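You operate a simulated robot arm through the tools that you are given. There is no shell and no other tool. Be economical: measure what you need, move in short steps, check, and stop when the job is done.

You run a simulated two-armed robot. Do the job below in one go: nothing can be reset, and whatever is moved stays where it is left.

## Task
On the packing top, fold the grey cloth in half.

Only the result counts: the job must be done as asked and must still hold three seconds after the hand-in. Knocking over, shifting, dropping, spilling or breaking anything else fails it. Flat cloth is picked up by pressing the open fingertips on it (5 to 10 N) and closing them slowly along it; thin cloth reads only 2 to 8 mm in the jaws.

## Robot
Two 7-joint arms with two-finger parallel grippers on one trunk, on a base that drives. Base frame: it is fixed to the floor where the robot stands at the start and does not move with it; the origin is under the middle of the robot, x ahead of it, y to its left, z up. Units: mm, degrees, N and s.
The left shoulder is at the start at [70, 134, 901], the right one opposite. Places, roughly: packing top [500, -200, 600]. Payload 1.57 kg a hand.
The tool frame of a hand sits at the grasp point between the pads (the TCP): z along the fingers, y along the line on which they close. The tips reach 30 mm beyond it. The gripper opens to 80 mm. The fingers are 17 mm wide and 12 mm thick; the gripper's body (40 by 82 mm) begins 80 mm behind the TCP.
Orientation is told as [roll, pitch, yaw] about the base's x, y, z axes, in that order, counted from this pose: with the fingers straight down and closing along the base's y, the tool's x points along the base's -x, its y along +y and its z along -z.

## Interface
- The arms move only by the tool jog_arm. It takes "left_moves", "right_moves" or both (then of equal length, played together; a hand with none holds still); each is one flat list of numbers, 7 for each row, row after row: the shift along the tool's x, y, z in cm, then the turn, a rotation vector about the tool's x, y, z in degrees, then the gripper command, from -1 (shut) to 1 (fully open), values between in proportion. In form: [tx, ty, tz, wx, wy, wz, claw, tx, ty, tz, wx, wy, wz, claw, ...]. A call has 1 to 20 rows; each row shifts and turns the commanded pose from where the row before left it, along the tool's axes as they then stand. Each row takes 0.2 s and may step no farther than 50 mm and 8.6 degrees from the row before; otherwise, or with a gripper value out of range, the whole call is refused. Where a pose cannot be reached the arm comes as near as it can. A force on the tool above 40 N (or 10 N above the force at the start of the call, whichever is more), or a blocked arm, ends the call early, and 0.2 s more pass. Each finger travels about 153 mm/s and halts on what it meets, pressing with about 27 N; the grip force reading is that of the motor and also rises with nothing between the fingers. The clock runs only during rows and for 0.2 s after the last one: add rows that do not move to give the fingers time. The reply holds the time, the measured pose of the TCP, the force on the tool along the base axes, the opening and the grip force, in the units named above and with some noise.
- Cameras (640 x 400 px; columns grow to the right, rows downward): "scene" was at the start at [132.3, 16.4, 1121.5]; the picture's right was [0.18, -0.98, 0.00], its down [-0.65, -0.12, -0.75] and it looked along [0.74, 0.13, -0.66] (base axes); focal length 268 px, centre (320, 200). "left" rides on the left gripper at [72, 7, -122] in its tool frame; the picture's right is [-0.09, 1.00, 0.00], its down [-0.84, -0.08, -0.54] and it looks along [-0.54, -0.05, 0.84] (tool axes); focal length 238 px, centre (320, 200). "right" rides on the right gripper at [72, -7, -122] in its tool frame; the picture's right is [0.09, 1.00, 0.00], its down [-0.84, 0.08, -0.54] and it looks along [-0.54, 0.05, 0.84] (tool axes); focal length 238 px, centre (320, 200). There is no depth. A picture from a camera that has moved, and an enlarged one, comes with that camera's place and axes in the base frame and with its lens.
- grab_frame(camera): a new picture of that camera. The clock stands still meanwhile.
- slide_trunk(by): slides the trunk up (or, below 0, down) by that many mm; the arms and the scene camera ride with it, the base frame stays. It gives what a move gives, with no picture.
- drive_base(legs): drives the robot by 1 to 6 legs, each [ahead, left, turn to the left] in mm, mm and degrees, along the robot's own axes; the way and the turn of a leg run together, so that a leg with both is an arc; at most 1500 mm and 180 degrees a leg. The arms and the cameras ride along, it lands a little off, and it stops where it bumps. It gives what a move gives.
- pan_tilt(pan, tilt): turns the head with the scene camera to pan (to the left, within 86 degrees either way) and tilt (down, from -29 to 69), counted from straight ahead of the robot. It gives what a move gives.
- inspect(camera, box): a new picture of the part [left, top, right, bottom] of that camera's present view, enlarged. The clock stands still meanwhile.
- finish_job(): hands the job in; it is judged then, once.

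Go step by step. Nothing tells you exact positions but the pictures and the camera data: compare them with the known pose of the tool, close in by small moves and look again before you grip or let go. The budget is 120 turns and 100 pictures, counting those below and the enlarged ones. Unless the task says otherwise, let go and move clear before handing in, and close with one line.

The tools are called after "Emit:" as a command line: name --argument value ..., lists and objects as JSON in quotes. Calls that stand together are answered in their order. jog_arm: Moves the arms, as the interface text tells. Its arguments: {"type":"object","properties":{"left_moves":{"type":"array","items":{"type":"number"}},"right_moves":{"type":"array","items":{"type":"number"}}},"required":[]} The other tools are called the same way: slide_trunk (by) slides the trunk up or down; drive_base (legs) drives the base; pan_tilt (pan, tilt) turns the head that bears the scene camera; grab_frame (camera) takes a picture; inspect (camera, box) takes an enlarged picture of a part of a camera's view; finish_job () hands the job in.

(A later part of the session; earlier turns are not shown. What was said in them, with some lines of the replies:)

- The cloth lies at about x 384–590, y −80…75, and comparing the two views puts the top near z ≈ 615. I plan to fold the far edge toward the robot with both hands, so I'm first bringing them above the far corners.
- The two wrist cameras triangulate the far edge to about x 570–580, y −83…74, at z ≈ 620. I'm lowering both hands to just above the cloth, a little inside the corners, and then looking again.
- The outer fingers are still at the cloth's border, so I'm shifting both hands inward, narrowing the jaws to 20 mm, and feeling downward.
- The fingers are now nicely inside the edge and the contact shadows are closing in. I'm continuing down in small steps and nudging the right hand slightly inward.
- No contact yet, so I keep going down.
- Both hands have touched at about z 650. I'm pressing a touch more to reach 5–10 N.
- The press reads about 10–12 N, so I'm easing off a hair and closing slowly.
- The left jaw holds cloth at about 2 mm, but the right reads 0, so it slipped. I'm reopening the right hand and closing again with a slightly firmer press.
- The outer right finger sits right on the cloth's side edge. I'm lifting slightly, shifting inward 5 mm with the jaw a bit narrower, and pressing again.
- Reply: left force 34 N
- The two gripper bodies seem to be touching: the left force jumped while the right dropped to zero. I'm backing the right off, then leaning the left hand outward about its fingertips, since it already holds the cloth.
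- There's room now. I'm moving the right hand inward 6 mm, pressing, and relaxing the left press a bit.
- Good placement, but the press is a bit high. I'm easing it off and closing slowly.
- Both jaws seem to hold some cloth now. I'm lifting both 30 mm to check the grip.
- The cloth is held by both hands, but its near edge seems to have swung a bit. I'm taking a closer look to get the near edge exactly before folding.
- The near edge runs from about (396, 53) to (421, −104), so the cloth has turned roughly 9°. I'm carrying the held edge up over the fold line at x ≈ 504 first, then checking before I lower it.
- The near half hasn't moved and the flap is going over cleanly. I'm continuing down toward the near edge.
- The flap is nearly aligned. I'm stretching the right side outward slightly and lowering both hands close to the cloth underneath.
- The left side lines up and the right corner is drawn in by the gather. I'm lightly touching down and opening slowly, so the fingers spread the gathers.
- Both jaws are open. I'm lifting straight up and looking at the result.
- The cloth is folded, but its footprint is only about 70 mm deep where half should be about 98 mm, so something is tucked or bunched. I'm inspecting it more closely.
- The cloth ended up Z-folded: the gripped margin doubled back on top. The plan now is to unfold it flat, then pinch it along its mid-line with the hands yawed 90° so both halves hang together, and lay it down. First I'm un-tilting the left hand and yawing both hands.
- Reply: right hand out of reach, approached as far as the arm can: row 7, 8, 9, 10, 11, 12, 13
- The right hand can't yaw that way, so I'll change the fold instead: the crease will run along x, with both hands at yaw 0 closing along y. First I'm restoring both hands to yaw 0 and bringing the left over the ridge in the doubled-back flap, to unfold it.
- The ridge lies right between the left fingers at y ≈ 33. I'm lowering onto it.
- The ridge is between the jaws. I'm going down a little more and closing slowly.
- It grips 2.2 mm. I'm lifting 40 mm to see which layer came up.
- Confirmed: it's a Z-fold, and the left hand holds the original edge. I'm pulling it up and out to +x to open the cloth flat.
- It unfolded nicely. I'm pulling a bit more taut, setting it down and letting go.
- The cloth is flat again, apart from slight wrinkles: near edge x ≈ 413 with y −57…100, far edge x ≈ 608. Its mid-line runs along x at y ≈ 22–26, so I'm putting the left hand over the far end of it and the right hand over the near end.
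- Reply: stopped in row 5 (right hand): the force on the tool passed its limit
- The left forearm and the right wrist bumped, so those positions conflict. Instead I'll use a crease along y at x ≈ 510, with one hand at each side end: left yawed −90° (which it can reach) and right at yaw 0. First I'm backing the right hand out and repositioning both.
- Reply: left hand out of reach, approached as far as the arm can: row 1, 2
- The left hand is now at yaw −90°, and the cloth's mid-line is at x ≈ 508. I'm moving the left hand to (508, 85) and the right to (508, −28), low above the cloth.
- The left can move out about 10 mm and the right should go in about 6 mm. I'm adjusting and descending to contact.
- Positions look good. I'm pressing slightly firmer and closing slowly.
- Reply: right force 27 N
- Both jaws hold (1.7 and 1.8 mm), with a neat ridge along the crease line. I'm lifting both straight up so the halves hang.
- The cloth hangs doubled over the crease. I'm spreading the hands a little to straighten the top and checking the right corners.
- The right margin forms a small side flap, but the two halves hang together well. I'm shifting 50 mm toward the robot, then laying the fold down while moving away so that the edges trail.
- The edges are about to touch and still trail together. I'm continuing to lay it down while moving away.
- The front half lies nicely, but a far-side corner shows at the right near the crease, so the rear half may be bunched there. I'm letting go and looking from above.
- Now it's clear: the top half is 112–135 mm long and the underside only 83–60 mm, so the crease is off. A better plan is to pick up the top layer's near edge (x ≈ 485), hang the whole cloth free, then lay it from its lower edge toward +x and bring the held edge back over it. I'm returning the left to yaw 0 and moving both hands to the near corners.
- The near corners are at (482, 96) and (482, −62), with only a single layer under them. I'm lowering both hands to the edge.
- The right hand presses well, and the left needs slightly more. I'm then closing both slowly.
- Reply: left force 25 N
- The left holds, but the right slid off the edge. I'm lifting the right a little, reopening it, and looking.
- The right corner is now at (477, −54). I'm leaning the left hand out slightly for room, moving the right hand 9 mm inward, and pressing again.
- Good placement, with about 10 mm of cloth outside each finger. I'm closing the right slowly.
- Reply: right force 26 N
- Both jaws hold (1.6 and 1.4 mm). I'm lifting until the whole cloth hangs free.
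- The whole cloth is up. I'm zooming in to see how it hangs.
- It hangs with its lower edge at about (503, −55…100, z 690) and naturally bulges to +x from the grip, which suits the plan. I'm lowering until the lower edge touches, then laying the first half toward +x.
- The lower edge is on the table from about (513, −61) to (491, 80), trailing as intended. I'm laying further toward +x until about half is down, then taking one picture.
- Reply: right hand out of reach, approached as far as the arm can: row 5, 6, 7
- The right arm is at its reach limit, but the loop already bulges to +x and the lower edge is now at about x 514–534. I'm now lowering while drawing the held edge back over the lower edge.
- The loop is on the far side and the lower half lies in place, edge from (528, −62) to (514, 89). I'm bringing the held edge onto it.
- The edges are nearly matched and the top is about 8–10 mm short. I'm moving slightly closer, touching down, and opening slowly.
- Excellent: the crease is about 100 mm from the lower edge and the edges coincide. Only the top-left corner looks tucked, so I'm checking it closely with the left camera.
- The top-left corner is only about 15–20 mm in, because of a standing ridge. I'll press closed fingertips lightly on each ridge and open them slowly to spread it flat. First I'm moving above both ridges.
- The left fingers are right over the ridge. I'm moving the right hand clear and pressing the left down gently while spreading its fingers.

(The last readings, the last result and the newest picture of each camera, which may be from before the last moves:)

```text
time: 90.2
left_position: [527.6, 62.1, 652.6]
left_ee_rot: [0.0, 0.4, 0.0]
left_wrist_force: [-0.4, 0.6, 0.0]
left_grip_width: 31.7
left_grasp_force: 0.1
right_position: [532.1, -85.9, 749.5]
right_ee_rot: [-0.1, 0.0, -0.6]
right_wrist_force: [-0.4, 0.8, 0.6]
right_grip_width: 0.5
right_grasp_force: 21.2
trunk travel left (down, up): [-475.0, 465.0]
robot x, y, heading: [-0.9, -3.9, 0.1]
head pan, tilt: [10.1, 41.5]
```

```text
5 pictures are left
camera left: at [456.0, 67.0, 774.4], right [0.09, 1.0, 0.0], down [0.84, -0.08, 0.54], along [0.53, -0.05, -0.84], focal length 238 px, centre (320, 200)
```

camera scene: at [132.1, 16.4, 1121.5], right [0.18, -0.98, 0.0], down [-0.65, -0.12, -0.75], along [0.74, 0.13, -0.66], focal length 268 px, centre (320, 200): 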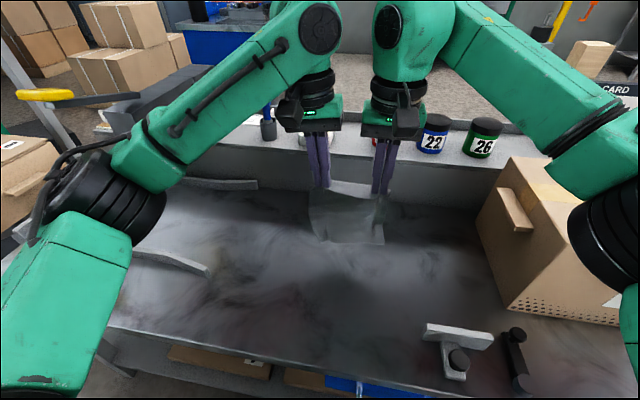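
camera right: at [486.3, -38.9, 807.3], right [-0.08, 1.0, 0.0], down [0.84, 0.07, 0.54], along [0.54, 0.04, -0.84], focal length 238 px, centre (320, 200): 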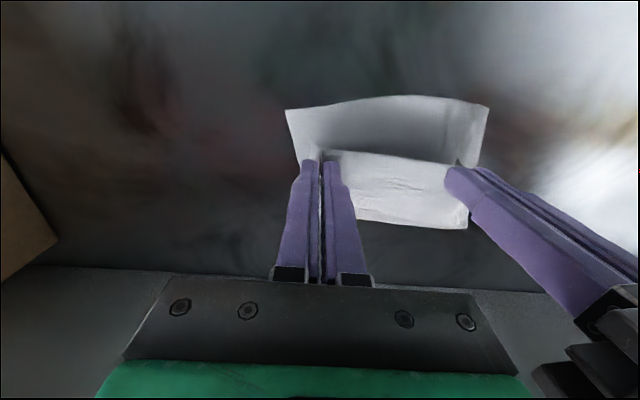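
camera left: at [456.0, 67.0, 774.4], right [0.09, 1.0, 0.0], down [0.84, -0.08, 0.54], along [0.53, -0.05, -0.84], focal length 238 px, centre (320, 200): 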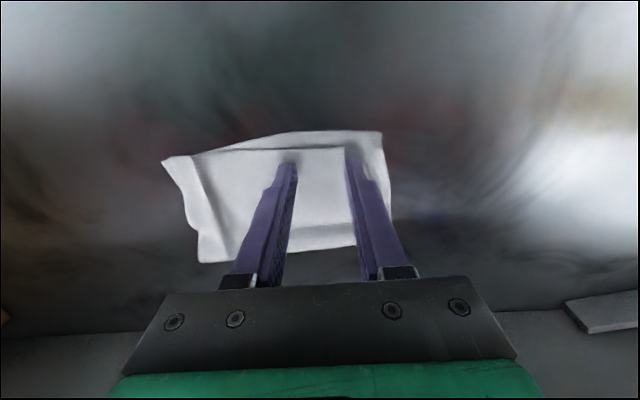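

The left ridge has flattened out. I'm lifting clear and checking the overall result.

Emit:
jog_arm --left_moves '[0, 0, -0.5, 0, 0, 0, -0.2, 0, 0, -2, 0, 0, 0, -0.2, 0, 0, -3, 0, 0, 0, -0.2, 0, 3, -3, 0, 0, 0, -0.2, 0, 4, -2, 0, 0, 0, -0.2]'

Emit:
inspect --camera "scene" --box '[290, 190, 430, 275]'

```text
time: 91.5
left_position: [528.7, 131.6, 758.4]
left_ee_rot: [0.0, 0.4, 0.0]
left_wrist_force: [0.5, -0.4, -0.6]
left_grip_width: 31.9
left_grasp_force: 0.0
right_position: [531.3, -86.1, 749.6]
right_ee_rot: [-0.2, 0.2, -0.5]
right_wrist_force: [-0.5, -0.3, -0.1]
right_grip_width: 0.0
right_grasp_force: 21.7
trunk travel left (down, up): [-475.0, 465.0]
robot x, y, heading: [-0.8, 0.5, -0.2]
head pan, tilt: [10.1, 41.5]
```

```text
4.57 times, centred on (360, 232) of scene
camera zoom: at [132.0, 17.2, 1121.5], right [0.18, -0.98, 0.0], down [-0.65, -0.12, -0.75], along [0.74, 0.13, -0.66], focal length 1223 px, centre (137, 51)
```

zoom: 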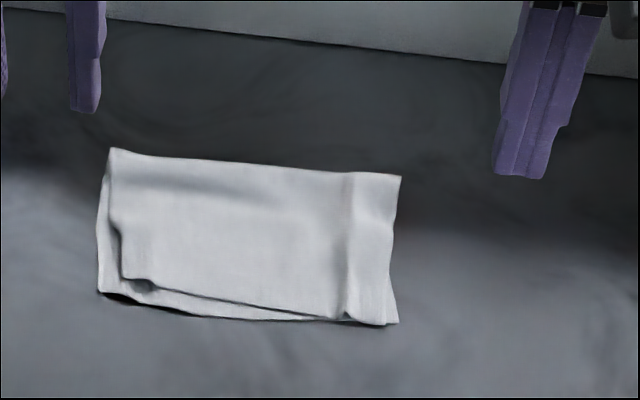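

The cloth is folded in half: its edges match to within about 10–15 mm, nothing else has moved, and both hands are clear. I'm handing it in.

Emit:
finish_job

```text
The job is handed in.
```

The grey cloth on the packing top is folded in half and handed in. Its edges match to about 10–15 mm, the widest gap being at the front-left corner. Both hands are clear, and I saw nothing else moved in the pictures.
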